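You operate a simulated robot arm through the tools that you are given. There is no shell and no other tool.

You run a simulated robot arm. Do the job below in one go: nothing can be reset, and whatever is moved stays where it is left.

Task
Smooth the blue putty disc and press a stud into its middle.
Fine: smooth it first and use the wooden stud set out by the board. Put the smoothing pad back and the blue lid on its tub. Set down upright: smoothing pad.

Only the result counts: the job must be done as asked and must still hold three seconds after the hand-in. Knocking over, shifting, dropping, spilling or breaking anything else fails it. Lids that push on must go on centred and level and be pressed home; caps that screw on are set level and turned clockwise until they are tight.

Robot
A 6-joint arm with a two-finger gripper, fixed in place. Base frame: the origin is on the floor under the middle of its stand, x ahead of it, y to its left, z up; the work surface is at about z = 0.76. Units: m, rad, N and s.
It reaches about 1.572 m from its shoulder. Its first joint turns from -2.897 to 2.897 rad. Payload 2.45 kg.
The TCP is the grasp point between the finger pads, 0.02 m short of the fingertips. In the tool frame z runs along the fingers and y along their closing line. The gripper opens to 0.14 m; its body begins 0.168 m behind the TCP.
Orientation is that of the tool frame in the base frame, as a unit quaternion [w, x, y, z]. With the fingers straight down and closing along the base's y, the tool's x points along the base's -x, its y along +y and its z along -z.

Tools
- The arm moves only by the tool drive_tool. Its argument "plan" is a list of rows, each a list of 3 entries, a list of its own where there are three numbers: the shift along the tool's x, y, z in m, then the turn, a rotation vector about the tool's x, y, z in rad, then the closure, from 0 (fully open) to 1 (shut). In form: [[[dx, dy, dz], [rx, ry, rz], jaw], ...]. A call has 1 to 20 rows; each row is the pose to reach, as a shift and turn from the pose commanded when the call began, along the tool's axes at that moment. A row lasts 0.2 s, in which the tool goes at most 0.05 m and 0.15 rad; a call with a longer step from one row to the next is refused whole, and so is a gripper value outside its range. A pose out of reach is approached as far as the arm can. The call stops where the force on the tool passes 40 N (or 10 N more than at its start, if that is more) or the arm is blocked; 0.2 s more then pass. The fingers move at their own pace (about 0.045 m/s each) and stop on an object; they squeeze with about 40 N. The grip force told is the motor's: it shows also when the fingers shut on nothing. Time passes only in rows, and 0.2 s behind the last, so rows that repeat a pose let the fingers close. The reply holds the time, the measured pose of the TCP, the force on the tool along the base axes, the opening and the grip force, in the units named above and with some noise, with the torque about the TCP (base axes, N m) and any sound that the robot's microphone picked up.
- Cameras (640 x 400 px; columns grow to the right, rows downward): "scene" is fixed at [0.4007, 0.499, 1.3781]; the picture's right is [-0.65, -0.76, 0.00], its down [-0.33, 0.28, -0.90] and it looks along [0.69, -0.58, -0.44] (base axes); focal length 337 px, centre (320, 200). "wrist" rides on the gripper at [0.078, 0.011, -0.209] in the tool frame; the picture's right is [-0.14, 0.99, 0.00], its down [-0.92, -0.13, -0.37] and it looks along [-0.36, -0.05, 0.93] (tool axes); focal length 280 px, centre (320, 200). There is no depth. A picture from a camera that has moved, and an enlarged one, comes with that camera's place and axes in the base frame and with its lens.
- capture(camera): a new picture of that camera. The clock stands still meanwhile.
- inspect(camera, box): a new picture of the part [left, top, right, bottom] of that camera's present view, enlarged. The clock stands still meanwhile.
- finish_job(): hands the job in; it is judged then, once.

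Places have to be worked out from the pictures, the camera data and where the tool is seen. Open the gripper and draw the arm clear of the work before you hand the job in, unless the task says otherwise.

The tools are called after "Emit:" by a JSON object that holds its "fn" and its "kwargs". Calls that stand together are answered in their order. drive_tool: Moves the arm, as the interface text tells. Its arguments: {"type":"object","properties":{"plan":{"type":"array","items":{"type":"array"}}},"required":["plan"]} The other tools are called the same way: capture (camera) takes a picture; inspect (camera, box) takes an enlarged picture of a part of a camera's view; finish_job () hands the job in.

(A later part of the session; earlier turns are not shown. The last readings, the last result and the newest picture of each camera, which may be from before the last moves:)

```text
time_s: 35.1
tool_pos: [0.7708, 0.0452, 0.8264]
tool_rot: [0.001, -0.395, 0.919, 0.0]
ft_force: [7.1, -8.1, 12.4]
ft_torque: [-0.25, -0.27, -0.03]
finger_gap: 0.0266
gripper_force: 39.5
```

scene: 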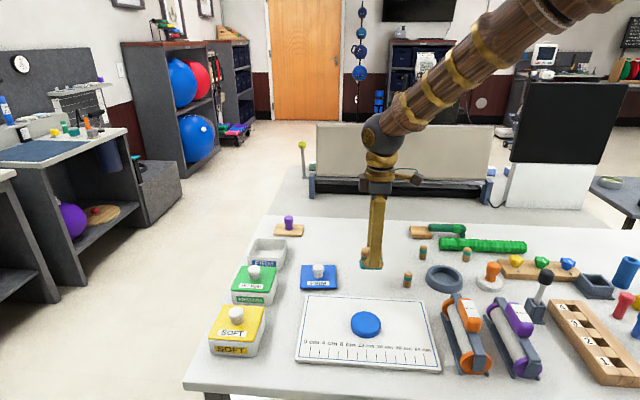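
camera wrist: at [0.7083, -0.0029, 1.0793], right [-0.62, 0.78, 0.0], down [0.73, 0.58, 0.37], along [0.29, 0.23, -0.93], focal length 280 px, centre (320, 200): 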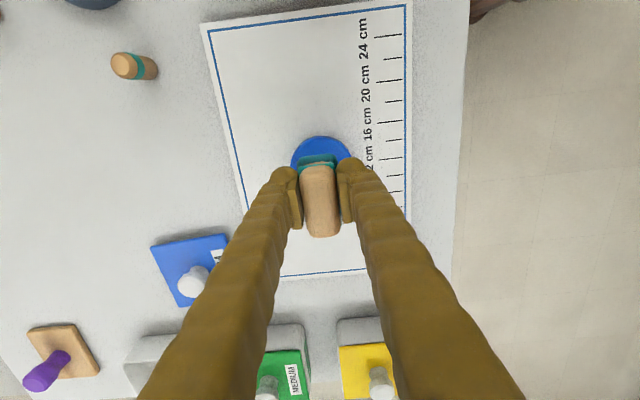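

Pressure ended around 12 N and the disc should be well smoothed. Now I'll lift off and carry the pad back above its original spot.

Emit:
{"fn": "drive_tool", "kwargs": {"plan": [[[0, 0, -0.004], [0, 0, 0], 1], [[0, 0, -0.015], [0, 0, 0], 1], [[0, 0, -0.03], [0, 0, 0], 1], [[0, 0, -0.044], [0, 0, 0], 1], [[0.002, -0.015, -0.046], [0, 0, 0], 1], [[0.006, -0.04, -0.046], [0, 0, 0], 1], [[0.009, -0.065, -0.046], [0, 0, 0], 1], [[0.013, -0.09, -0.046], [0, 0, 0], 1], [[0.017, -0.115, -0.046], [0, 0, 0], 1], [[0.02, -0.138, -0.046], [0, 0, 0], 1], [[0.022, -0.153, -0.046], [0, 0, 0], 1], [[0.0225, -0.158, -0.046], [0, 0, 0], 1], [[0.0225, -0.158, -0.046], [0, 0, 0], 1]]}}

Emit:
{"fn": "inspect", "kwargs": {"camera": "scene", "box": [310, 210, 430, 350]}}

Emit:
{"fn": "inspect", "kwargs": {"camera": "wrist", "box": [200, 40, 520, 300]}}

```text
time_s: 37.9
tool_pos: [0.8689, -0.0797, 0.8732]
tool_rot: [0.001, -0.394, 0.919, 0.0]
ft_force: [-0.9, 0.1, -1.0]
ft_torque: [0.01, 0.03, 0.0]
finger_gap: 0.0264
gripper_force: 40.3
```

```text
2.86 times, centred on (370, 280) of scene
camera zoom: at [0.4007, 0.499, 1.3781], right [-0.65, -0.76, 0.0], down [-0.33, 0.28, -0.9], along [0.69, -0.58, -0.44], focal length 964 px, centre (177, -29)
```

zoom: 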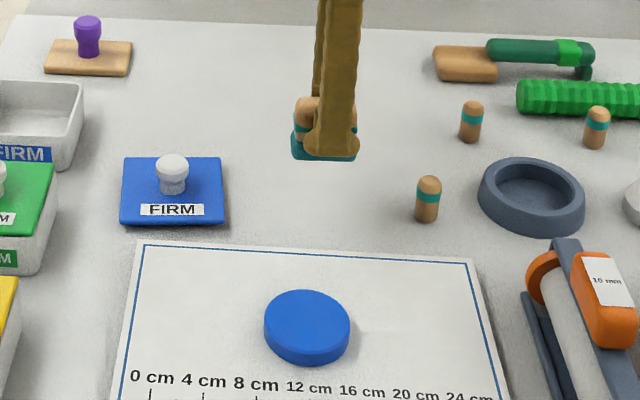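

```text
1.54 times, centred on (360, 170) of wrist
camera zoom: at [0.8076, -0.1283, 1.0814], right [-0.62, 0.78, 0.0], down [0.73, 0.58, 0.37], along [0.29, 0.23, -0.93], focal length 431 px, centre (258, 246)
```

zoom: 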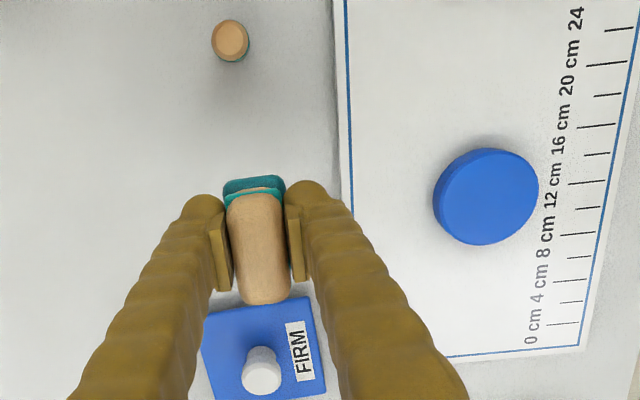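

The pad is back above its original place and the disc is unmoved, its centre near (0.769, 0.047). Lowering the pad, slowing near the surface.

Emit:
{"fn": "drive_tool", "kwargs": {"plan": [[[0, 0, 0.012], [0, 0, 0], 1], [[0, 0, 0.027], [0, 0, 0], 1], [[0, 0, 0.042], [0, 0, 0], 1], [[0, 0, 0.055], [0, 0, 0], 1], [[0, 0, 0.064], [0, 0, 0], 1], [[0, 0, 0.068], [0, 0, 0], 1], [[0, 0, 0.0695], [0, 0, 0], 1], [[0, 0, 0.0705], [0, 0, 0], 1], [[0, 0, 0.0705], [0, 0, 0], 1]]}}

Emit:
{"fn": "inspect", "kwargs": {"camera": "scene", "box": [340, 240, 400, 300]}}

```text
time_s: 39.9
tool_pos: [0.8698, -0.0778, 0.8021]
tool_rot: [-0.001, -0.394, 0.919, 0.0]
ft_force: [0.3, 0.4, -0.3]
ft_torque: [0.0, 0.0, -0.02]
finger_gap: 0.0265
gripper_force: 39.9
```

```text
6.67 times, centred on (370, 270) of scene
camera zoom: at [0.4007, 0.499, 1.3781], right [-0.65, -0.76, 0.0], down [-0.33, 0.28, -0.9], along [0.69, -0.58, -0.44], focal length 2248 px, centre (-13, -267)
```

zoom: 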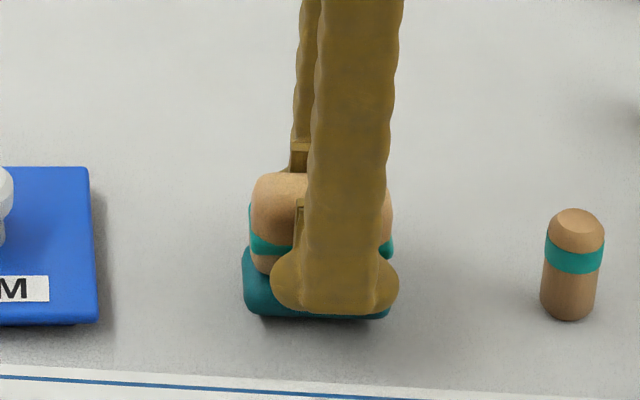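

The pad is about 4 mm above its resting height. Lowering in fine steps until contact.

Emit:
{"fn": "drive_tool", "kwargs": {"plan": [[[0, 0, 0.001], [0, 0, 0], 1], [[0, 0, 0.002], [0, 0, 0], 1], [[0, 0, 0.0028], [0, 0, 0], 1], [[0, 0, 0.0034], [0, 0, 0], 1], [[0, 0, 0.0034], [0, 0, 0], 1]]}}

Emit:
{"fn": "inspect", "kwargs": {"camera": "scene", "box": [340, 240, 400, 300]}}

```text
time_s: 41.1
tool_pos: [0.8714, -0.0781, 0.7972]
tool_rot: [0.001, -0.394, 0.919, 0.0]
ft_force: [-0.8, 0.5, -1.1]
ft_torque: [0.0, 0.01, 0.05]
finger_gap: 0.0266
gripper_force: 40.3
```

```text
6.67 times, centred on (370, 270) of scene
camera zoom: at [0.4007, 0.499, 1.3781], right [-0.65, -0.76, 0.0], down [-0.33, 0.28, -0.9], along [0.69, -0.58, -0.44], focal length 2248 px, centre (-13, -267)
```

zoom: 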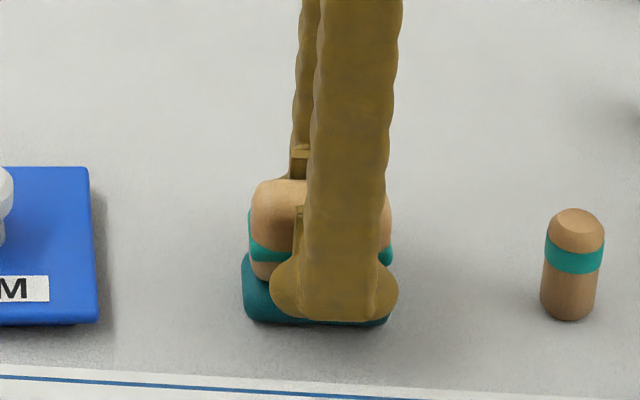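

Still about 1 mm to go, with no contact force yet.

Emit:
{"fn": "drive_tool", "kwargs": {"plan": [[[0, 0, 0.0004], [0, 0, 0], 1], [[0, 0, 0.0008], [0, 0, 0], 1], [[0, 0, 0.001], [0, 0, 0], 1]]}}

```text
time_s: 41.9
tool_pos: [0.8696, -0.0787, 0.7982]
tool_rot: [0.001, -0.394, 0.919, 0.0]
ft_force: [-1.6, -0.6, 2.3]
ft_torque: [0.04, 0.06, 0.01]
finger_gap: 0.0264
gripper_force: 40.2
```

Light contact at 2.3 N, so the pad is standing on the table. Opening the fingers and then rising straight up.

Emit:
{"fn": "drive_tool", "kwargs": {"plan": [[[0, 0, 0.001], [0, 0, 0], 0.75], [[0, 0, 0.001], [0, 0, 0], 0.65], [[0, 0, 0.001], [0, 0, 0], 0.55], [[0, 0, 0.001], [0, 0, 0], 0.55], [[0, 0, 0.001], [0, 0, 0], 0.55]]}}

Emit:
{"fn": "drive_tool", "kwargs": {"plan": [[[0, 0, -0.005], [0, 0, 0], 0.55], [[0, 0, -0.015], [0, 0, 0], 0.55], [[0, 0, -0.03], [0, 0, 0], 0.55], [[0, 0, -0.05], [0, 0, 0], 0.55], [[0, 0, -0.07], [0, 0, 0], 0.55], [[0, 0, -0.07], [0, 0, 0], 0.55]]}}

Emit:
{"fn": "inspect", "kwargs": {"camera": "scene", "box": [310, 210, 430, 350]}}

Emit:
{"fn": "capture", "kwargs": {"camera": "wrist"}}

```text
time_s: 43.1
tool_pos: [0.8709, -0.0782, 0.7977]
tool_rot: [0.001, -0.394, 0.919, 0.0]
ft_force: [-0.3, 0.2, 1.0]
ft_torque: [0.01, -0.01, 0.0]
finger_gap: 0.0628
gripper_force: 0.1
```

```text
time_s: 44.5
tool_pos: [0.8708, -0.0787, 0.8667]
tool_rot: [0.001, -0.394, 0.919, 0.0]
ft_force: [0.1, 0.6, -0.6]
ft_torque: [-0.01, 0.01, -0.02]
finger_gap: 0.0631
gripper_force: 0.0
```

```text
2.86 times, centred on (370, 280) of scene
camera zoom: at [0.4007, 0.499, 1.3781], right [-0.65, -0.76, 0.0], down [-0.33, 0.28, -0.9], along [0.69, -0.58, -0.44], focal length 964 px, centre (177, -29)
```

zoom: 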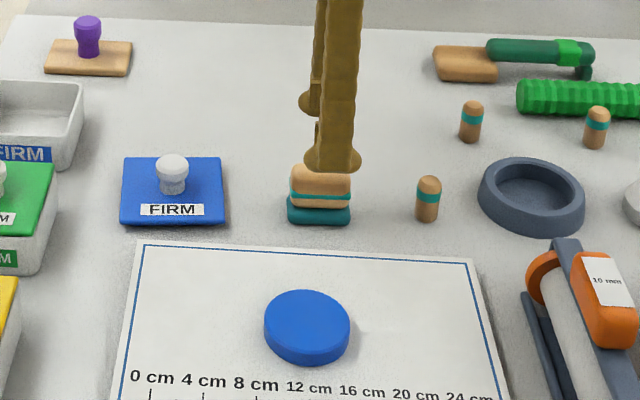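

```text
taken
camera wrist: at [0.808, -0.1283, 1.0755], right [-0.62, 0.78, 0.0], down [0.73, 0.58, 0.37], along [0.29, 0.23, -0.93], focal length 280 px, centre (320, 200)
```

wrist: 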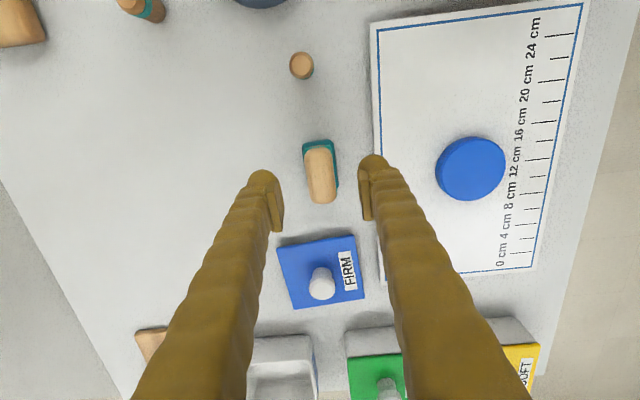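

The pad is back where it was, standing upright. Next I'll move over the stud by the board, which I place near (0.803, -0.154).

Emit:
{"fn": "drive_tool", "kwargs": {"plan": [[[0.015, 0, 0], [0, 0, 0], 0.55], [[0.045, -0.001, 0], [0, 0, 0], 0.55], [[0.075, -0.002, 0], [0, 0, 0], 0.55], [[0.1, -0.003, 0], [0, 0, 0], 0.55], [[0.1, -0.003, 0], [0, 0, 0], 0.55]]}}

Emit:
{"fn": "capture", "kwargs": {"camera": "wrist"}}

Emit:
{"fn": "inspect", "kwargs": {"camera": "wrist", "box": [270, 120, 370, 220]}}

Emit:
{"fn": "inspect", "kwargs": {"camera": "scene", "box": [360, 230, 460, 310]}}

```text
time_s: 45.7
tool_pos: [0.803, -0.1535, 0.8658]
tool_rot: [0.001, -0.394, 0.919, -0.001]
ft_force: [-0.4, 0.2, -0.3]
ft_torque: [0.01, -0.01, 0.0]
finger_gap: 0.0629
gripper_force: 0.0
```

```text
taken
camera wrist: at [0.7402, -0.2032, 1.0753], right [-0.62, 0.78, 0.0], down [0.73, 0.58, 0.37], along [0.29, 0.23, -0.93], focal length 280 px, centre (320, 200)
```

wrist: 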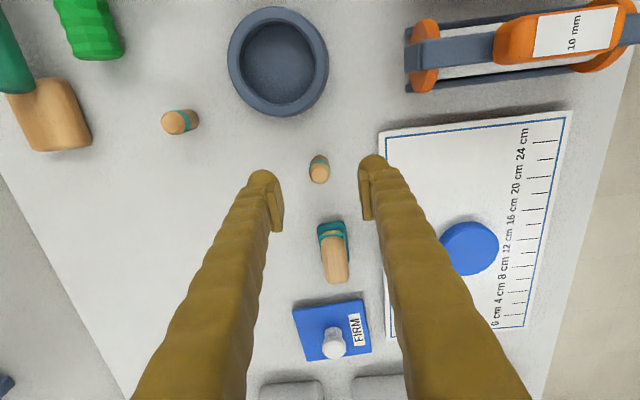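

```text
4.00 times, centred on (320, 170) of wrist
camera zoom: at [0.7402, -0.2032, 1.0753], right [-0.62, 0.78, 0.0], down [0.73, 0.58, 0.37], along [0.29, 0.23, -0.93], focal length 1122 px, centre (320, 320)
```

zoom: 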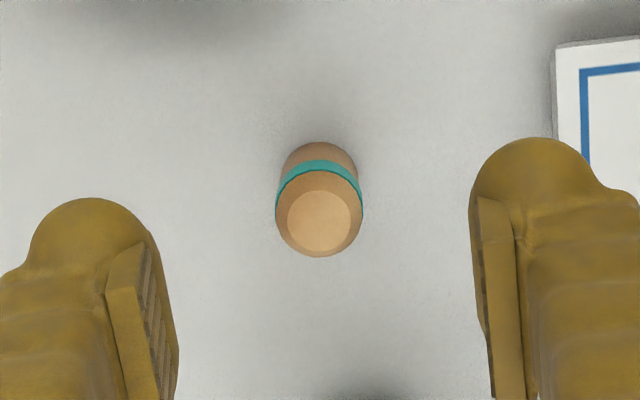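

```text
5.00 times, centred on (410, 270) of scene
camera zoom: at [0.4007, 0.499, 1.3781], right [-0.65, -0.76, 0.0], down [-0.33, 0.28, -0.9], along [0.69, -0.58, -0.44], focal length 1686 px, centre (-130, -150)
```

zoom: 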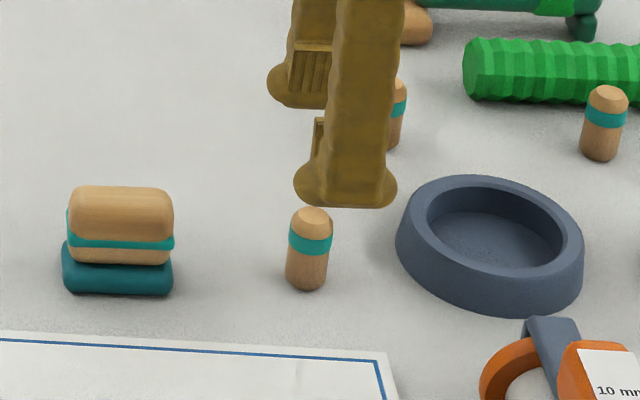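

The stud is within 2 mm of the finger centre line; it is about 23 mm wide and its top is near z = 0.80. I'll descend to grip it about 12 mm above its foot.

Emit:
{"fn": "drive_tool", "kwargs": {"plan": [[[-0.001, 0, 0.02], [0, 0, 0], 0.55], [[-0.002, 0, 0.04], [0, 0, 0], 0.55], [[-0.002, 0, 0.055], [0, 0, 0], 0.55], [[-0.002, 0, 0.067], [0, 0, 0], 0.55], [[-0.002, 0, 0.0745], [0, 0, 0], 0.55], [[-0.002, 0, 0.0745], [0, 0, 0], 0.55]]}}

Emit:
{"fn": "inspect", "kwargs": {"camera": "wrist", "box": [250, 120, 390, 260]}}

Emit:
{"fn": "inspect", "kwargs": {"camera": "scene", "box": [370, 230, 450, 310]}}

```text
time_s: 47.1
tool_pos: [0.8039, -0.1523, 0.7917]
tool_rot: [0.002, -0.394, 0.919, -0.001]
ft_force: [0.6, -0.3, -0.5]
ft_torque: [-0.01, 0.0, -0.01]
finger_gap: 0.063
gripper_force: 0.0
```

```text
2.86 times, centred on (320, 190) of wrist
camera zoom: at [0.7424, -0.2011, 1.0009], right [-0.62, 0.78, 0.0], down [0.73, 0.58, 0.37], along [0.29, 0.23, -0.93], focal length 801 px, centre (320, 229)
```

zoom: 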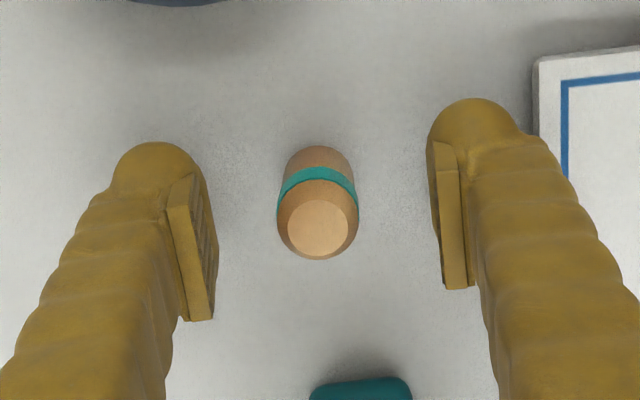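

```text
5.00 times, centred on (410, 270) of scene
camera zoom: at [0.4007, 0.499, 1.3781], right [-0.65, -0.76, 0.0], down [-0.33, 0.28, -0.9], along [0.69, -0.58, -0.44], focal length 1686 px, centre (-130, -150)
```

zoom: 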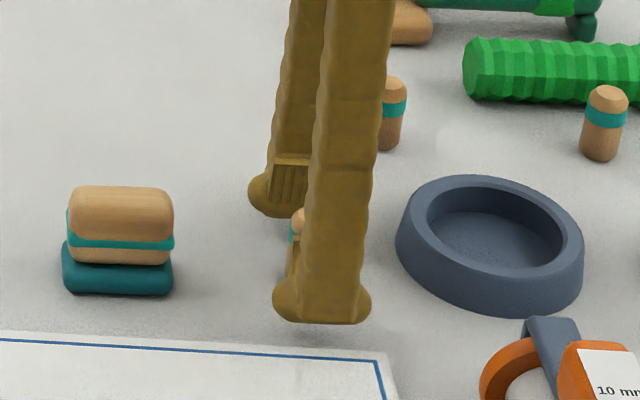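

The stud is centred between the pads. Closing, then a small test lift.

Emit:
{"fn": "drive_tool", "kwargs": {"plan": [[[0, 0, 0], [0, 0, 0], 0.8], [[0, 0, 0], [0, 0, 0], 1], [[0, 0, 0], [0, 0, 0], 1], [[0, 0, 0], [0, 0, 0], 1], [[0, 0, 0], [0, 0, 0], 1], [[0, 0, 0], [0, 0, 0], 1]]}}

Emit:
{"fn": "drive_tool", "kwargs": {"plan": [[[0, 0, -0.001], [0, 0, 0], 1], [[0, 0, -0.002], [0, 0, 0], 1], [[0, 0, -0.004], [0, 0, 0], 1], [[0, 0, -0.007], [0, 0, 0], 1], [[0, 0, -0.01], [0, 0, 0], 1]]}}

Emit:
{"fn": "inspect", "kwargs": {"camera": "wrist", "box": [250, 120, 390, 260]}}

Emit:
{"fn": "inspect", "kwargs": {"camera": "scene", "box": [370, 230, 450, 310]}}

```text
time_s: 48.5
tool_pos: [0.8045, -0.1511, 0.792]
tool_rot: [0.001, -0.394, 0.919, 0.0]
ft_force: [0.4, 0.3, -0.4]
ft_torque: [-0.01, 0.04, -0.01]
finger_gap: 0.0167
gripper_force: 39.7
```

```text
time_s: 49.7
tool_pos: [0.8038, -0.152, 0.8024]
tool_rot: [0.001, -0.394, 0.919, -0.001]
ft_force: [-0.1, 0.6, 0.7]
ft_torque: [0.01, 0.01, 0.02]
finger_gap: 0.017
gripper_force: 39.4
```

```text
2.86 times, centred on (320, 190) of wrist
camera zoom: at [0.7423, -0.2014, 1.0111], right [-0.62, 0.78, 0.0], down [0.73, 0.58, 0.37], along [0.29, 0.23, -0.93], focal length 801 px, centre (320, 229)
```

zoom: 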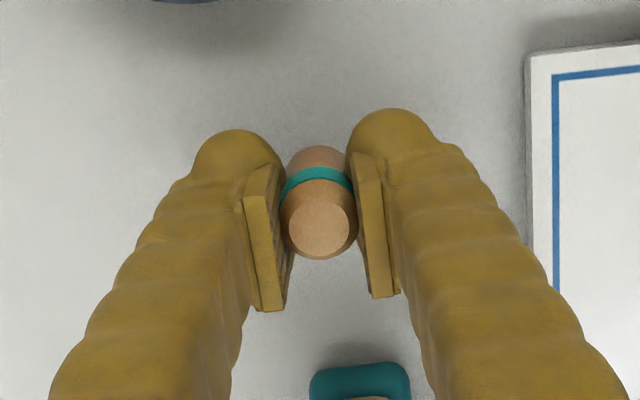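

```text
5.00 times, centred on (410, 270) of scene
camera zoom: at [0.4007, 0.499, 1.3781], right [-0.65, -0.76, 0.0], down [-0.33, 0.28, -0.9], along [0.69, -0.58, -0.44], focal length 1686 px, centre (-130, -150)
```

zoom: 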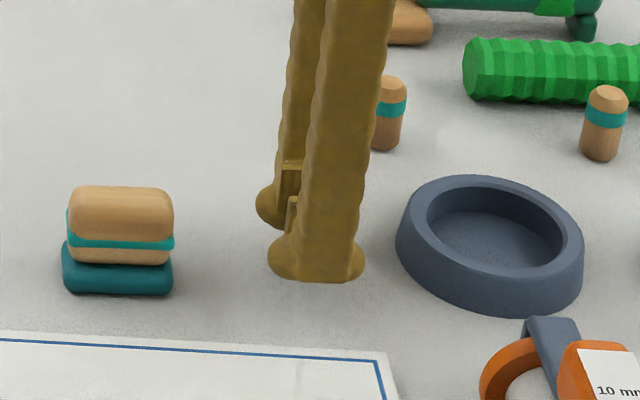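

The stud is held upright and lifts cleanly. I'll raise it and stop 9 cm short of the disc to re-measure the disc centre.

Emit:
{"fn": "drive_tool", "kwargs": {"plan": [[[0, 0, -0.012], [0, 0, 0], 1], [[0, 0, -0.027], [0, 0, 0], 1], [[0, 0, -0.044], [0, 0, 0], 1], [[0, 0, -0.062], [0, 0, 0], 1], [[-0.01, 0.006, -0.078], [0, 0, 0], 1], [[-0.03, 0.018, -0.078], [0, 0, 0], 1], [[-0.055, 0.033, -0.078], [0, 0, 0], 1], [[-0.08, 0.048, -0.078], [0, 0, 0], 1], [[-0.103, 0.061, -0.078], [0, 0, 0], 1], [[-0.117, 0.069, -0.078], [0, 0, 0], 1], [[-0.12, 0.0714, -0.078], [0, 0, 0], 1], [[-0.12, 0.0714, -0.078], [0, 0, 0], 1]]}}

Emit:
{"fn": "capture", "kwargs": {"camera": "wrist"}}

Emit:
{"fn": "inspect", "kwargs": {"camera": "wrist", "box": [360, 100, 480, 220]}}

Emit:
{"fn": "inspect", "kwargs": {"camera": "scene", "box": [310, 220, 430, 350]}}

```text
time_s: 52.3
tool_pos: [0.8352, -0.0153, 0.8798]
tool_rot: [0.001, -0.394, 0.919, -0.001]
ft_force: [0.4, 0.9, 0.3]
ft_torque: [-0.04, 0.03, -0.01]
finger_gap: 0.0169
gripper_force: 39.9
```

```text
taken
camera wrist: at [0.7731, -0.0652, 1.0891], right [-0.62, 0.78, 0.0], down [0.73, 0.58, 0.37], along [0.29, 0.23, -0.93], focal length 280 px, centre (320, 200)
```

wrist: 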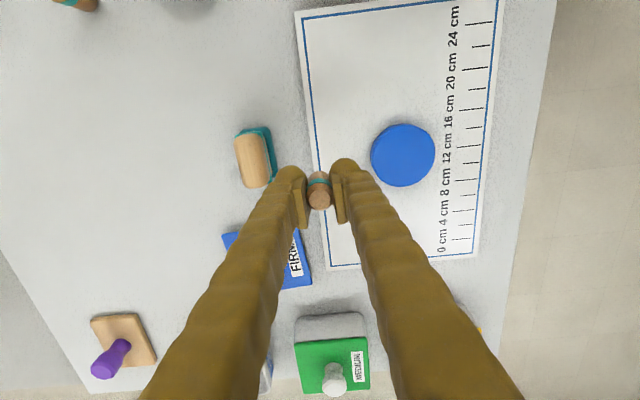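

```text
3.33 times, centred on (420, 160) of wrist
camera zoom: at [0.7731, -0.0652, 1.0891], right [-0.62, 0.78, 0.0], down [0.73, 0.58, 0.37], along [0.29, 0.23, -0.93], focal length 935 px, centre (-13, 333)
```

zoom: 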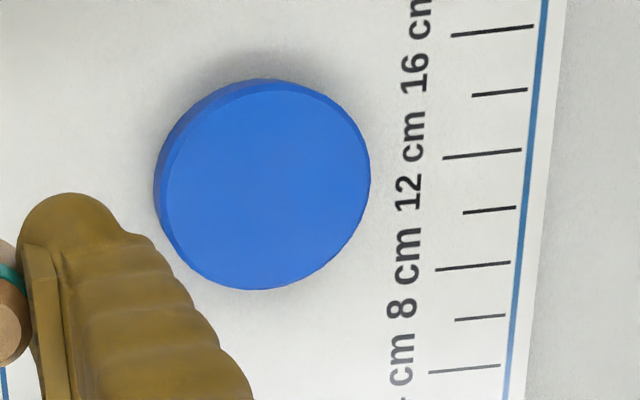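

```text
3.08 times, centred on (370, 285) of scene
camera zoom: at [0.4007, 0.499, 1.3781], right [-0.65, -0.76, 0.0], down [-0.33, 0.28, -0.9], along [0.69, -0.58, -0.44], focal length 1038 px, centre (166, -62)
```

zoom: 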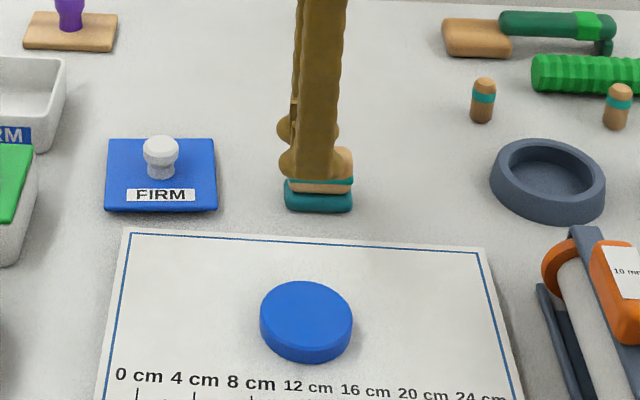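

The disc centre measures at 92 mm along the tool's y from here, near (0.769, 0.048). Moving over it now and checking in both views before lowering.

Emit:
{"fn": "drive_tool", "kwargs": {"plan": [[[0, 0.012, 0], [0, 0, 0], 1], [[0, 0.035, 0], [0, 0, 0], 1], [[0, 0.06, 0], [0, 0, 0], 1], [[0, 0.082, 0], [0, 0, 0], 1], [[0, 0.092, 0.005], [0, 0, 0], 1], [[0, 0.092, 0.02], [0, 0, 0], 1], [[0, 0.092, 0.035], [0, 0, 0], 1], [[0, 0.092, 0.045], [0, 0, 0], 1], [[0, 0.092, 0.045], [0, 0, 0], 1]]}}

Emit:
{"fn": "inspect", "kwargs": {"camera": "wrist", "box": [240, 100, 400, 240]}}

Emit:
{"fn": "inspect", "kwargs": {"camera": "scene", "box": [320, 270, 420, 350]}}

```text
time_s: 54.3
tool_pos: [0.7692, 0.047, 0.8347]
tool_rot: [0.0, -0.394, 0.919, 0.0]
ft_force: [-0.1, -0.6, -0.2]
ft_torque: [0.02, 0.01, 0.01]
finger_gap: 0.017
gripper_force: 40.2
```

```text
2.86 times, centred on (320, 170) of wrist
camera zoom: at [0.7064, -0.0019, 1.044], right [-0.62, 0.78, 0.0], down [0.73, 0.58, 0.37], along [0.29, 0.23, -0.93], focal length 801 px, centre (320, 286)
```

zoom: 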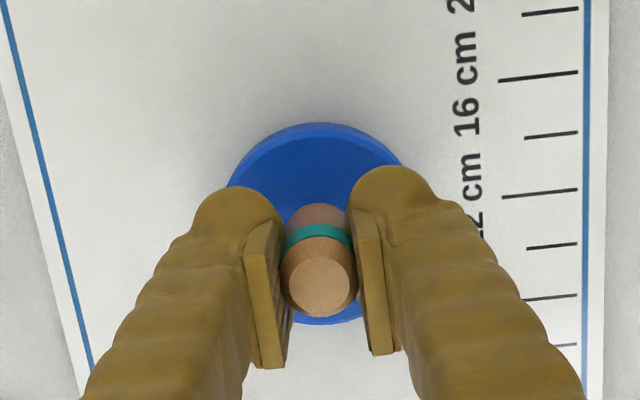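

```text
5.00 times, centred on (370, 310) of scene
camera zoom: at [0.4007, 0.499, 1.3781], right [-0.65, -0.76, 0.0], down [-0.33, 0.28, -0.9], along [0.69, -0.58, -0.44], focal length 1686 px, centre (70, -350)
```

zoom: 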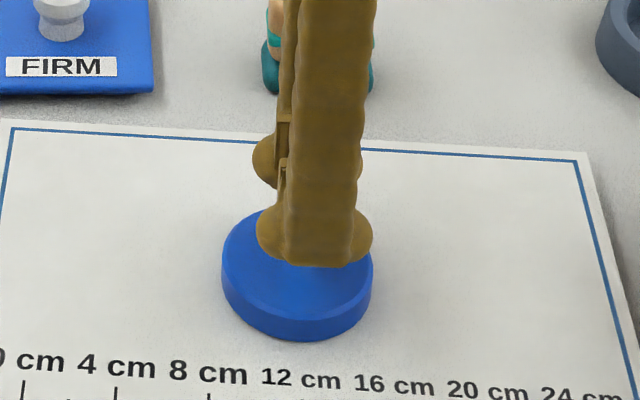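

The stud is nearly centred; both views suggest the disc centre is about 3 mm further forward, along tool −x. I'll shift 3 mm and look again before pressing.

Emit:
{"fn": "drive_tool", "kwargs": {"plan": [[[-0.002, 0, 0.002], [0, 0, 0], 1], [[-0.003, 0, 0.006], [0, 0, 0], 1], [[-0.003, 0, 0.009], [0, 0, 0], 1], [[-0.003, 0, 0.009], [0, 0, 0], 1]]}}

Emit:
{"fn": "inspect", "kwargs": {"camera": "wrist", "box": [240, 100, 400, 240]}}

Emit:
{"fn": "inspect", "kwargs": {"camera": "scene", "box": [320, 270, 420, 350]}}

```text
time_s: 55.3
tool_pos: [0.7714, 0.049, 0.8266]
tool_rot: [0.001, -0.394, 0.919, -0.001]
ft_force: [0.1, -0.5, -0.3]
ft_torque: [0.0, 0.01, 0.02]
finger_gap: 0.0172
gripper_force: 40.4
```

```text
2.86 times, centred on (320, 170) of wrist
camera zoom: at [0.7086, 0.0001, 1.0348], right [-0.62, 0.78, 0.0], down [0.73, 0.58, 0.37], along [0.29, 0.23, -0.93], focal length 801 px, centre (320, 286)
```

zoom: 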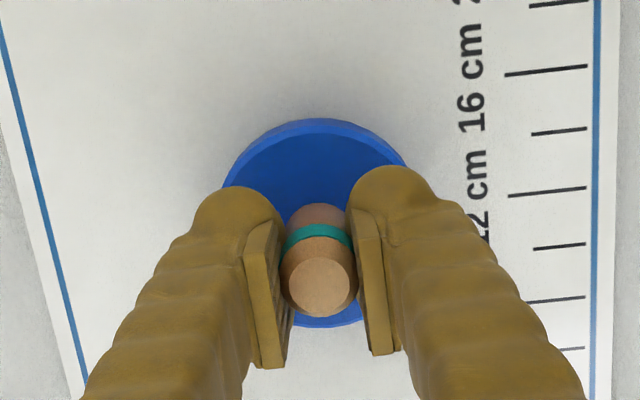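

```text
5.00 times, centred on (370, 310) of scene
camera zoom: at [0.4007, 0.499, 1.3781], right [-0.65, -0.76, 0.0], down [-0.33, 0.28, -0.9], along [0.69, -0.58, -0.44], focal length 1686 px, centre (70, -350)
```

zoom: 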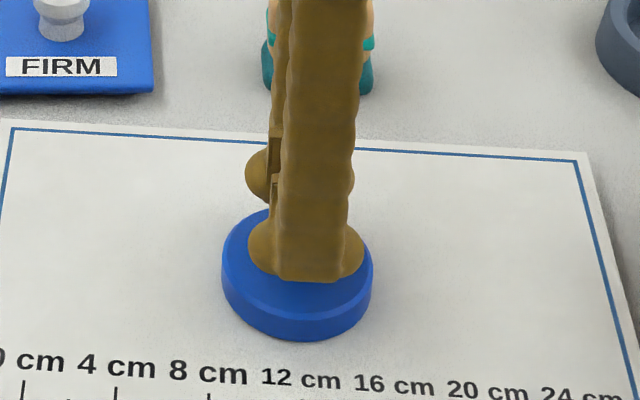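

The stud is now centred over the disc in both views, within about 2 mm. Pressing down in small steps while I watch the force.

Emit:
{"fn": "drive_tool", "kwargs": {"plan": [[[0, 0, 0.002], [0, 0, 0], 1], [[0, 0, 0.004], [0, 0, 0], 1], [[0, 0, 0.005], [0, 0, 0], 1], [[0, 0, 0.006], [0, 0, 0], 1], [[0, 0, 0.007], [0, 0, 0], 1]]}}

Emit:
{"fn": "inspect", "kwargs": {"camera": "scene", "box": [320, 270, 420, 350]}}

```text
time_s: 56.5
tool_pos: [0.772, 0.05, 0.8202]
tool_rot: [0.001, -0.394, 0.919, 0.0]
ft_force: [-3.7, 0.1, 25.0]
ft_torque: [-0.07, 0.12, 0.02]
finger_gap: 0.0169
gripper_force: 39.9
```

```text
5.00 times, centred on (370, 310) of scene
camera zoom: at [0.4007, 0.499, 1.3781], right [-0.65, -0.76, 0.0], down [-0.33, 0.28, -0.9], along [0.69, -0.58, -0.44], focal length 1686 px, centre (70, -350)
```

zoom: 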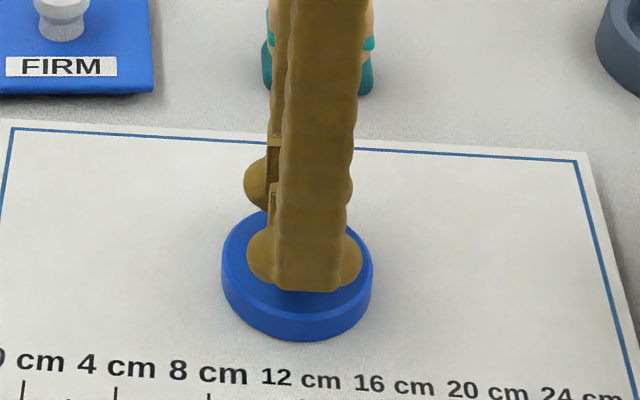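

Contact at 25 N with TCP z ≈ 0.820, right where the disc's top is. Pressing further, in small steps.

Emit:
{"fn": "drive_tool", "kwargs": {"plan": [[[0, 0, 0.0005], [0, 0, 0], 1], [[0, 0, 0.001], [0, 0, 0], 1], [[0, 0, 0.0015], [0, 0, 0], 1], [[0, 0, 0.002], [0, 0, 0], 1], [[0, 0, 0.0025], [0, 0, 0], 1], [[0, 0, 0.003], [0, 0, 0], 1]]}}

Emit:
{"fn": "inspect", "kwargs": {"camera": "wrist", "box": [240, 100, 400, 240]}}

```text
time_s: 57.1
tool_pos: [0.7706, 0.0499, 0.8196]
tool_rot: [0.002, -0.394, 0.919, -0.001]
ft_force: [-2.5, -0.4, 12.5]
ft_torque: [-0.01, 0.16, 0.01]
finger_gap: 0.0168
gripper_force: 39.8
stopped in row 2: the force on the tool passed its limit at 42 N (the readings are from after the stop); the commanded pose is now the measured one
```

```text
2.86 times, centred on (320, 170) of wrist
camera zoom: at [0.7089, 0.0003, 1.029], right [-0.62, 0.78, 0.0], down [0.73, 0.58, 0.37], along [0.29, 0.23, -0.93], focal length 801 px, centre (320, 286)
```

zoom: 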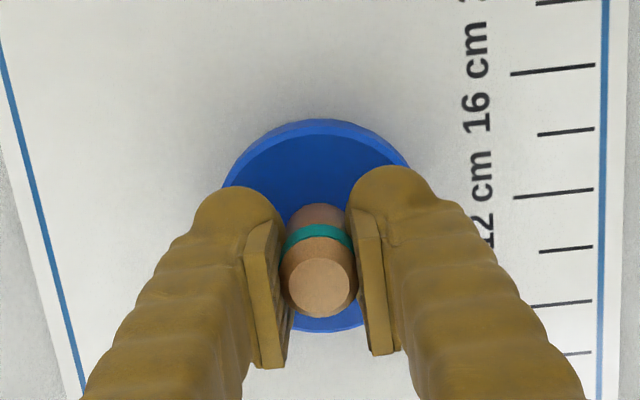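

The reading peaked at 42 N, but the stud hardly sank. Putty may yield slowly, so I'll hold a sustained push of about 30 N and see whether it creeps in.

Emit:
{"fn": "drive_tool", "kwargs": {"plan": [[[0, 0, 0.0004], [0, 0, 0], 1], [[0, 0, 0.0007], [0, 0, 0], 1], [[0, 0, 0.0007], [0, 0, 0], 1], [[0, 0, 0.0007], [0, 0, 0], 1], [[0, 0, 0.0007], [0, 0, 0], 1], [[0, 0, 0.0007], [0, 0, 0], 1], [[0, 0, 0.0007], [0, 0, 0], 1], [[0, 0, 0.0007], [0, 0, 0], 1], [[0, 0, 0.0007], [0, 0, 0], 1], [[0, 0, 0.0007], [0, 0, 0], 1]]}}

Emit:
{"fn": "inspect", "kwargs": {"camera": "scene", "box": [320, 270, 420, 350]}}

```text
time_s: 59.3
tool_pos: [0.7716, 0.0488, 0.8191]
tool_rot: [0.002, -0.394, 0.919, 0.0]
ft_force: [1.0, -1.4, 26.6]
ft_torque: [0.02, 0.01, 0.0]
finger_gap: 0.0169
gripper_force: 40.5
```

```text
5.00 times, centred on (370, 310) of scene
camera zoom: at [0.4007, 0.499, 1.3781], right [-0.65, -0.76, 0.0], down [-0.33, 0.28, -0.9], along [0.69, -0.58, -0.44], focal length 1686 px, centre (70, -350)
```

zoom: 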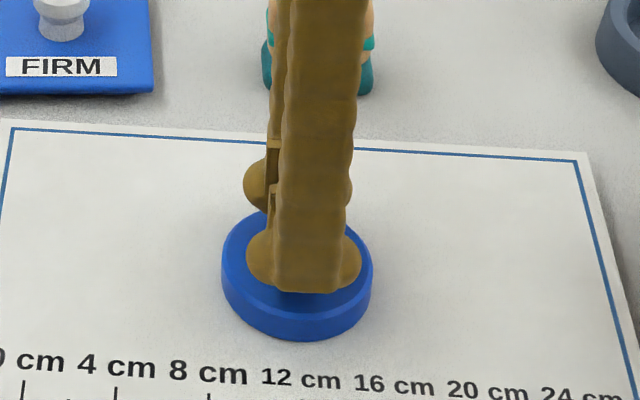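

The force holds steady at about 27 N and there is no creep. I'll raise the pressure in stages, within the force limit, and watch whether it yields.

Emit:
{"fn": "drive_tool", "kwargs": {"plan": [[[0, 0, 0.0002], [0, 0, 0], 1], [[0, 0, 0.0004], [0, 0, 0], 1], [[0, 0, 0.0005], [0, 0, 0], 1], [[0, 0, 0.0005], [0, 0, 0], 1]]}}

```text
time_s: 60.3
tool_pos: [0.7716, 0.0504, 0.8183]
tool_rot: [0.003, -0.394, 0.919, -0.001]
ft_force: [-0.1, -1.0, 26.0]
ft_torque: [-0.03, 0.03, 0.04]
finger_gap: 0.0169
gripper_force: 40.4
```

I commanded half a millimetre deeper and the force didn't rise, so the putty (or the grip) is yielding slowly. Continuing with a slow, steady advance.

Emit:
{"fn": "drive_tool", "kwargs": {"plan": [[[0, 0, 0.0002], [0, 0, 0], 1], [[0, 0, 0.0004], [0, 0, 0], 1], [[0, 0, 0.0006], [0, 0, 0], 1], [[0, 0, 0.0008], [0, 0, 0], 1], [[0, 0, 0.001], [0, 0, 0], 1], [[0, 0, 0.0012], [0, 0, 0], 1], [[0, 0, 0.0014], [0, 0, 0], 1], [[0, 0, 0.0016], [0, 0, 0], 1], [[0, 0, 0.0018], [0, 0, 0], 1], [[0, 0, 0.002], [0, 0, 0], 1]]}}

Emit:
{"fn": "inspect", "kwargs": {"camera": "wrist", "box": [240, 100, 400, 240]}}

Emit:
{"fn": "inspect", "kwargs": {"camera": "scene", "box": [320, 270, 420, 350]}}

```text
time_s: 61.5
tool_pos: [0.7718, 0.049, 0.8199]
tool_rot: [0.003, -0.394, 0.919, -0.001]
ft_force: [-2.4, -0.6, 10.5]
ft_torque: [0.0, 0.09, -0.01]
finger_gap: 0.0172
gripper_force: 39.7
stopped in row 6: the force on the tool passed its limit at 40 N (the readings are from after the stop); the commanded pose is now the measured one
```

```text
2.86 times, centred on (320, 170) of wrist
camera zoom: at [0.7089, 0.0002, 1.0271], right [-0.62, 0.78, 0.0], down [0.73, 0.58, 0.37], along [0.29, 0.23, -0.93], focal length 801 px, centre (320, 286)
```

zoom: 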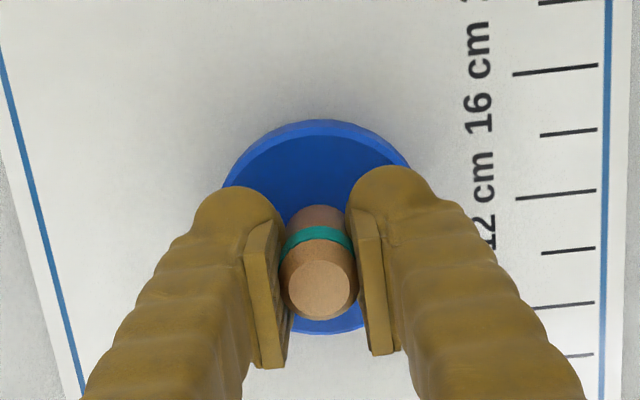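

```text
5.00 times, centred on (370, 310) of scene
camera zoom: at [0.4007, 0.499, 1.3781], right [-0.65, -0.76, 0.0], down [-0.33, 0.28, -0.9], along [0.69, -0.58, -0.44], focal length 1686 px, centre (70, -350)
```

zoom: 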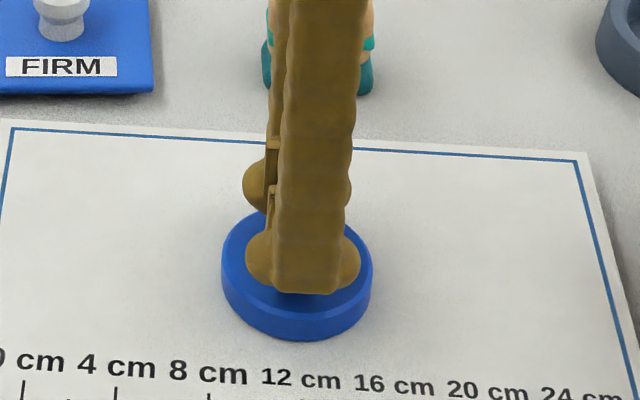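

The stud seems to be creeping up in the grip rather than sinking. I'll unload gently to see whether the stud has taken hold in the putty, which would show as a pull-back force.

Emit:
{"fn": "drive_tool", "kwargs": {"plan": [[[0, 0, -0.0004], [0, 0, 0], 1], [[0, 0, -0.0008], [0, 0, 0], 1], [[0, 0, -0.0008], [0, 0, 0], 1]]}}

Emit:
{"fn": "drive_tool", "kwargs": {"plan": [[[0, 0, -0.0003], [0, 0, 0], 1], [[0, 0, -0.0005], [0, 0, 0], 1], [[0, 0, -0.0005], [0, 0, 0], 1]]}}

```text
time_s: 62.3
tool_pos: [0.7723, 0.0486, 0.8183]
tool_rot: [0.002, -0.394, 0.919, -0.001]
ft_force: [0.4, 1.0, 4.8]
ft_torque: [-0.01, -0.01, -0.04]
finger_gap: 0.017
gripper_force: 39.6
```

```text
time_s: 63.1
tool_pos: [0.7716, 0.0495, 0.8198]
tool_rot: [0.003, -0.394, 0.919, -0.002]
ft_force: [-1.3, -0.6, -1.3]
ft_torque: [0.02, 0.01, -0.02]
finger_gap: 0.0169
gripper_force: 39.8
```

Emit:
{"fn": "drive_tool", "kwargs": {"plan": [[[0, 0, -0.0003], [0, 0, 0], 1], [[0, 0, -0.0005], [0, 0, 0], 1], [[0, 0, -0.0005], [0, 0, 0], 1]]}}

Emit:
{"fn": "inspect", "kwargs": {"camera": "scene", "box": [320, 270, 420, 350]}}

```text
time_s: 63.9
tool_pos: [0.7714, 0.0511, 0.8187]
tool_rot: [0.002, -0.395, 0.919, 0.0]
ft_force: [0.1, -0.6, -0.8]
ft_torque: [0.0, 0.01, -0.03]
finger_gap: 0.0169
gripper_force: 39.6
```

```text
5.00 times, centred on (370, 310) of scene
camera zoom: at [0.4007, 0.499, 1.3781], right [-0.65, -0.76, 0.0], down [-0.33, 0.28, -0.9], along [0.69, -0.58, -0.44], focal length 1686 px, centre (70, -350)
```

zoom: 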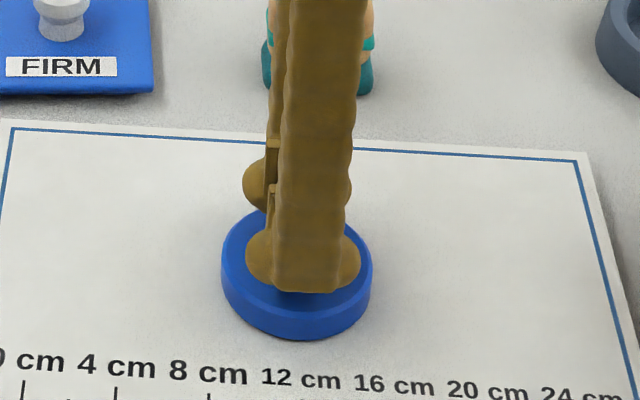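

The disc's lower edge may have risen by a pixel or two with the stud. I'll raise just 1.5 mm more to see whether stud and disc separate or move together.

Emit:
{"fn": "drive_tool", "kwargs": {"plan": [[[0, 0, -0.0005], [0, 0, 0], 1], [[0, 0, -0.001], [0, 0, 0], 1], [[0, 0, -0.0015], [0, 0, 0], 1], [[0, 0, -0.0015], [0, 0, 0], 1]]}}

Emit:
{"fn": "inspect", "kwargs": {"camera": "scene", "box": [320, 270, 420, 350]}}

Emit:
{"fn": "inspect", "kwargs": {"camera": "wrist", "box": [240, 100, 400, 240]}}

```text
time_s: 64.9
tool_pos: [0.7716, 0.0503, 0.8215]
tool_rot: [0.002, -0.394, 0.919, 0.0]
ft_force: [-0.3, 0.3, -1.2]
ft_torque: [0.0, 0.01, 0.02]
finger_gap: 0.0171
gripper_force: 39.1
```

```text
5.00 times, centred on (370, 310) of scene
camera zoom: at [0.4007, 0.499, 1.3781], right [-0.65, -0.76, 0.0], down [-0.33, 0.28, -0.9], along [0.69, -0.58, -0.44], focal length 1686 px, centre (70, -350)
```

zoom: 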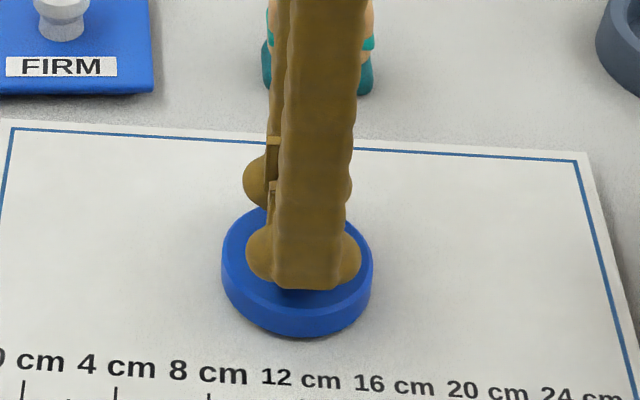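

```text
2.86 times, centred on (320, 170) of wrist
camera zoom: at [0.7088, 0.0003, 1.0298], right [-0.62, 0.78, 0.0], down [0.73, 0.58, 0.37], along [0.29, 0.23, -0.93], focal length 801 px, centre (320, 286)
```

zoom: 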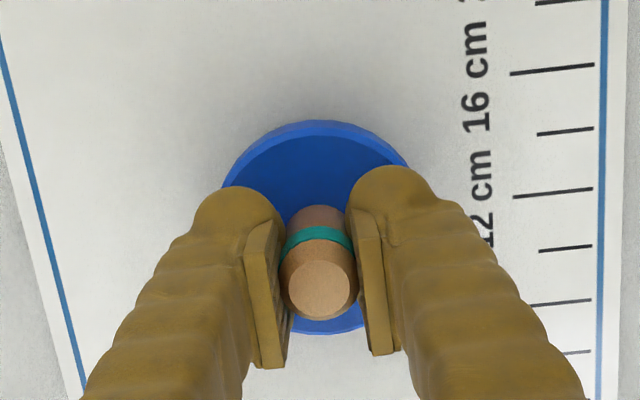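

The disc rises together with the stud, so the stud is set firmly in the putty. I'll lower it back about 2.3 mm so the disc rests on the board again.

Emit:
{"fn": "drive_tool", "kwargs": {"plan": [[[0, 0, 0.0007], [0, 0, 0], 1], [[0, 0, 0.0014], [0, 0, 0], 1], [[0, 0, 0.002], [0, 0, 0], 1], [[0, 0, 0.0024], [0, 0, 0], 1], [[0, 0, 0.0024], [0, 0, 0], 1]]}}

Emit:
{"fn": "inspect", "kwargs": {"camera": "scene", "box": [320, 270, 420, 350]}}

```text
time_s: 66.1
tool_pos: [0.7707, 0.0513, 0.8188]
tool_rot: [0.003, -0.394, 0.919, -0.001]
ft_force: [0.2, -0.6, 3.1]
ft_torque: [0.0, -0.01, 0.0]
finger_gap: 0.017
gripper_force: 40.3
```

```text
5.00 times, centred on (370, 310) of scene
camera zoom: at [0.4007, 0.499, 1.3781], right [-0.65, -0.76, 0.0], down [-0.33, 0.28, -0.9], along [0.69, -0.58, -0.44], focal length 1686 px, centre (70, -350)
```

zoom: 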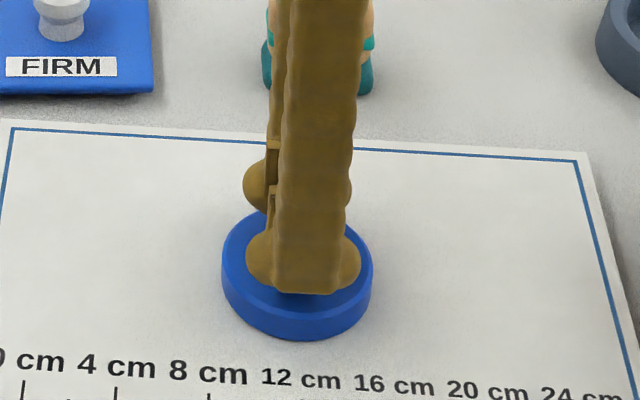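

The disc rests on the board again with 3 N. Opening the fingers and backing straight up to see the result.

Emit:
{"fn": "drive_tool", "kwargs": {"plan": [[[0, 0, 0], [0, 0, 0], 0.8], [[0, 0, 0], [0, 0, 0], 0.7], [[0, 0, 0], [0, 0, 0], 0.6], [[0, 0, 0], [0, 0, 0], 0.55], [[0, 0, 0], [0, 0, 0], 0.55]]}}

Emit:
{"fn": "drive_tool", "kwargs": {"plan": [[[0, 0, -0.01], [0, 0, 0], 0.55], [[0, 0, -0.025], [0, 0, 0], 0.55], [[0, 0, -0.045], [0, 0, 0], 0.55], [[0, 0, -0.065], [0, 0, 0], 0.55], [[0, 0, -0.08], [0, 0, 0], 0.55], [[0, 0, -0.08], [0, 0, 0], 0.55]]}}

Emit:
{"fn": "inspect", "kwargs": {"camera": "scene", "box": [310, 260, 430, 360]}}

Emit:
{"fn": "capture", "kwargs": {"camera": "wrist"}}

Emit:
{"fn": "inspect", "kwargs": {"camera": "wrist", "box": [270, 110, 370, 210]}}

```text
time_s: 67.3
tool_pos: [0.7716, 0.0504, 0.8179]
tool_rot: [0.002, -0.394, 0.919, -0.001]
ft_force: [0.1, 0.5, 0.1]
ft_torque: [-0.01, 0.0, -0.01]
finger_gap: 0.063
gripper_force: 0.2
```

```text
time_s: 68.7
tool_pos: [0.7721, 0.0506, 0.8991]
tool_rot: [0.001, -0.394, 0.919, -0.001]
ft_force: [0.2, 1.1, 0.3]
ft_torque: [-0.04, -0.01, 0.02]
finger_gap: 0.0628
gripper_force: 0.1
```

```text
4.00 times, centred on (370, 310) of scene
camera zoom: at [0.4007, 0.499, 1.3781], right [-0.65, -0.76, 0.0], down [-0.33, 0.28, -0.9], along [0.69, -0.58, -0.44], focal length 1349 px, centre (120, -240)
```

zoom: 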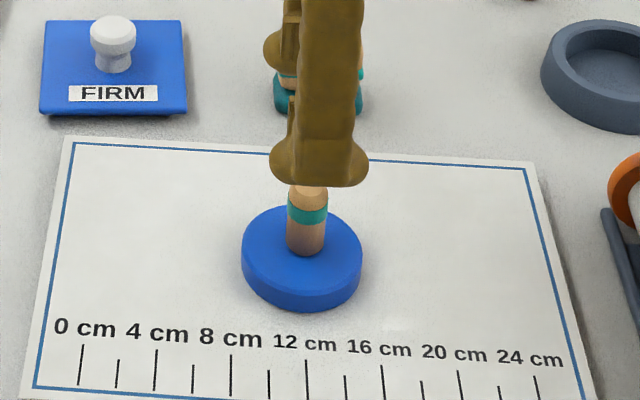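

```text
taken
camera wrist: at [0.7088, 0.0004, 1.1078], right [-0.62, 0.78, 0.0], down [0.73, 0.58, 0.37], along [0.29, 0.23, -0.93], focal length 280 px, centre (320, 200)
```

wrist: 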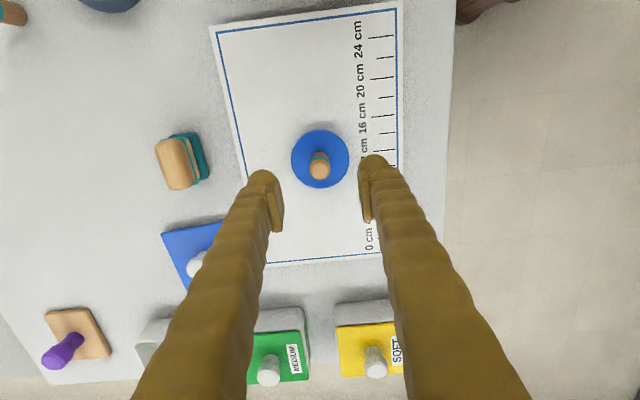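

```text
4.00 times, centred on (320, 160) of wrist
camera zoom: at [0.7088, 0.0004, 1.1078], right [-0.62, 0.78, 0.0], down [0.73, 0.58, 0.37], along [0.29, 0.23, -0.93], focal length 1122 px, centre (320, 360)
```

zoom: 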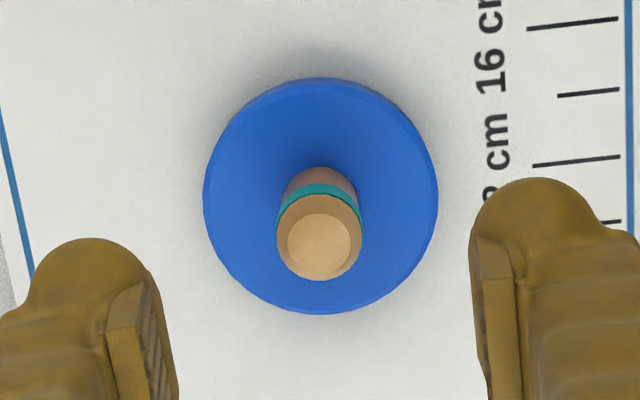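

The stud stands upright in the middle of the disc, to within about 1 mm. I'll zoom in to judge how deep it sits compared with the spare studs.

Emit:
{"fn": "inspect", "kwargs": {"camera": "scene", "box": [345, 295, 390, 340]}}

Emit:
{"fn": "inspect", "kwargs": {"camera": "scene", "box": [400, 235, 445, 280]}}

```text
8.89 times, centred on (368, 318) of scene
camera zoom: at [0.4007, 0.499, 1.3781], right [-0.65, -0.76, 0.0], down [-0.33, 0.28, -0.9], along [0.69, -0.58, -0.44], focal length 2998 px, centre (-102, -844)
```

zoom: 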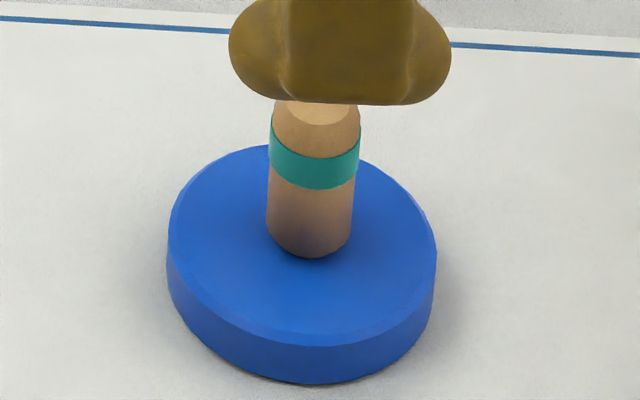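

```text
8.89 times, centred on (422, 258) of scene
camera zoom: at [0.4007, 0.499, 1.3781], right [-0.65, -0.76, 0.0], down [-0.33, 0.28, -0.9], along [0.69, -0.58, -0.44], focal length 2998 px, centre (-591, -311)
```

zoom: 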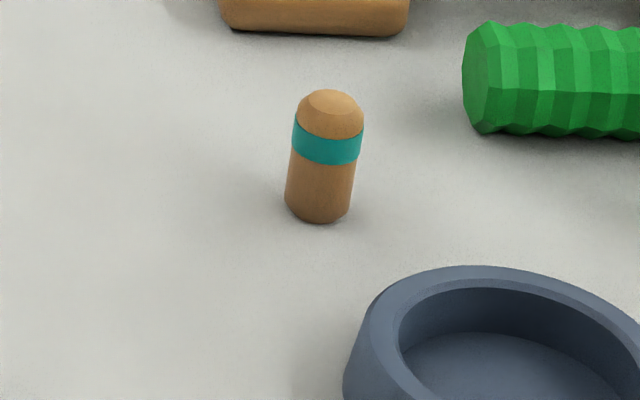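

The stud is fixed in place: the disc lifted with it, and it stood up to more than 40 N. Now the lid: I'll rise and move over the blue lid and its open FIRM tub to measure both.

Emit:
{"fn": "drive_tool", "kwargs": {"plan": [[[0, 0, -0.03], [0, 0, 0], 0.4], [[0, 0, -0.06], [0, 0, 0], 0.2], [[-0.02, -0.025, -0.085], [0, 0, 0], 0], [[-0.045, -0.055, -0.1], [0, 0, 0], 0], [[-0.07, -0.09, -0.1], [0, 0, 0], 0], [[-0.095, -0.125, -0.1], [0, 0, 0], 0], [[-0.115, -0.15, -0.1], [0, 0, 0], 0], [[-0.1217, -0.1575, -0.1], [0, 0, 0], 0], [[-0.1217, -0.1575, -0.1], [0, 0, 0], 0]]}}

Emit:
{"fn": "capture", "kwargs": {"camera": "wrist"}}

Emit:
{"fn": "capture", "kwargs": {"camera": "scene"}}

```text
time_s: 70.7
tool_pos: [0.9682, 0.0291, 0.9998]
tool_rot: [0.002, -0.394, 0.919, -0.002]
ft_force: [-0.1, -0.3, -0.5]
ft_torque: [-0.03, 0.0, -0.02]
finger_gap: 0.1401
gripper_force: 0.0
```

```text
taken
camera wrist: at [0.907, -0.0204, 1.2083], right [-0.62, 0.78, 0.0], down [0.73, 0.58, 0.37], along [0.29, 0.23, -0.93], focal length 280 px, centre (320, 200)
```

wrist: 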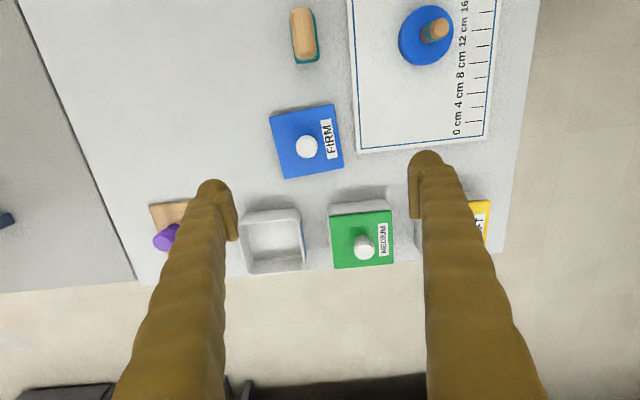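

```text
taken
```

scene: 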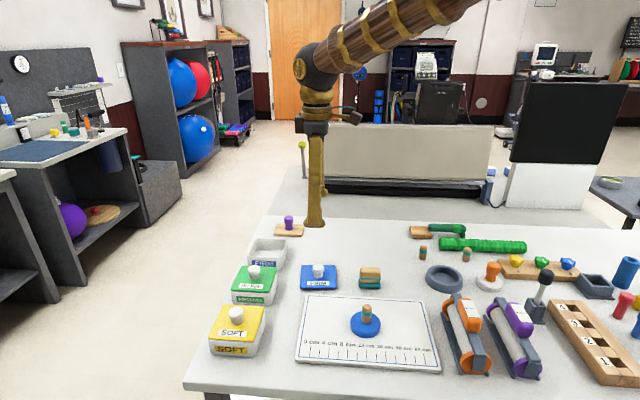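

Emit:
{"fn": "inspect", "kwargs": {"camera": "wrist", "box": [225, 90, 405, 290]}}

Emit:
{"fn": "inspect", "kwargs": {"camera": "scene", "box": [225, 225, 345, 310]}}

```text
2.00 times, centred on (315, 190) of wrist
camera zoom: at [0.907, -0.0204, 1.2083], right [-0.62, 0.78, 0.0], down [0.73, 0.58, 0.37], along [0.29, 0.23, -0.93], focal length 561 px, centre (330, 220)
```

zoom: 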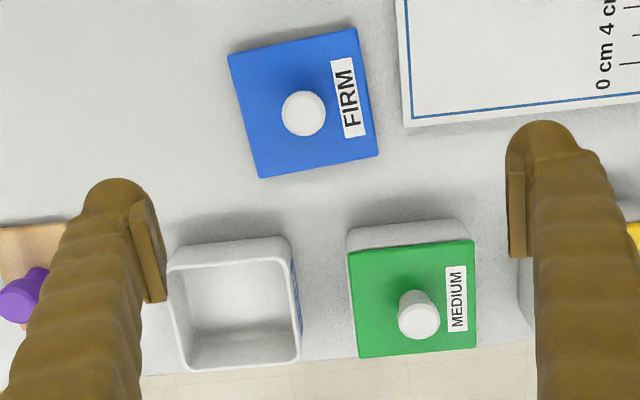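

```text
4.71 times, centred on (285, 268) of scene
camera zoom: at [0.4007, 0.499, 1.3781], right [-0.65, -0.76, 0.0], down [-0.33, 0.28, -0.9], along [0.69, -0.58, -0.44], focal length 1587 px, centre (485, -118)
```

zoom: 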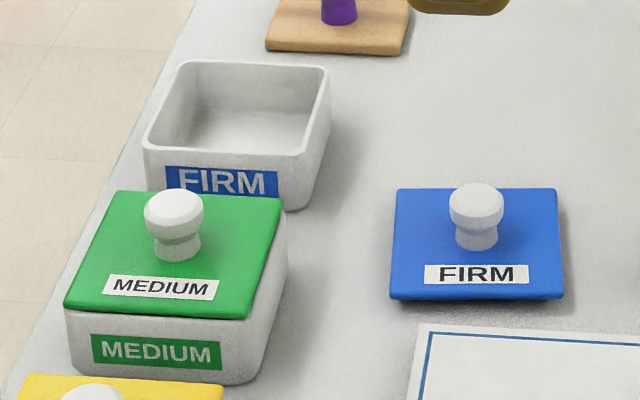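

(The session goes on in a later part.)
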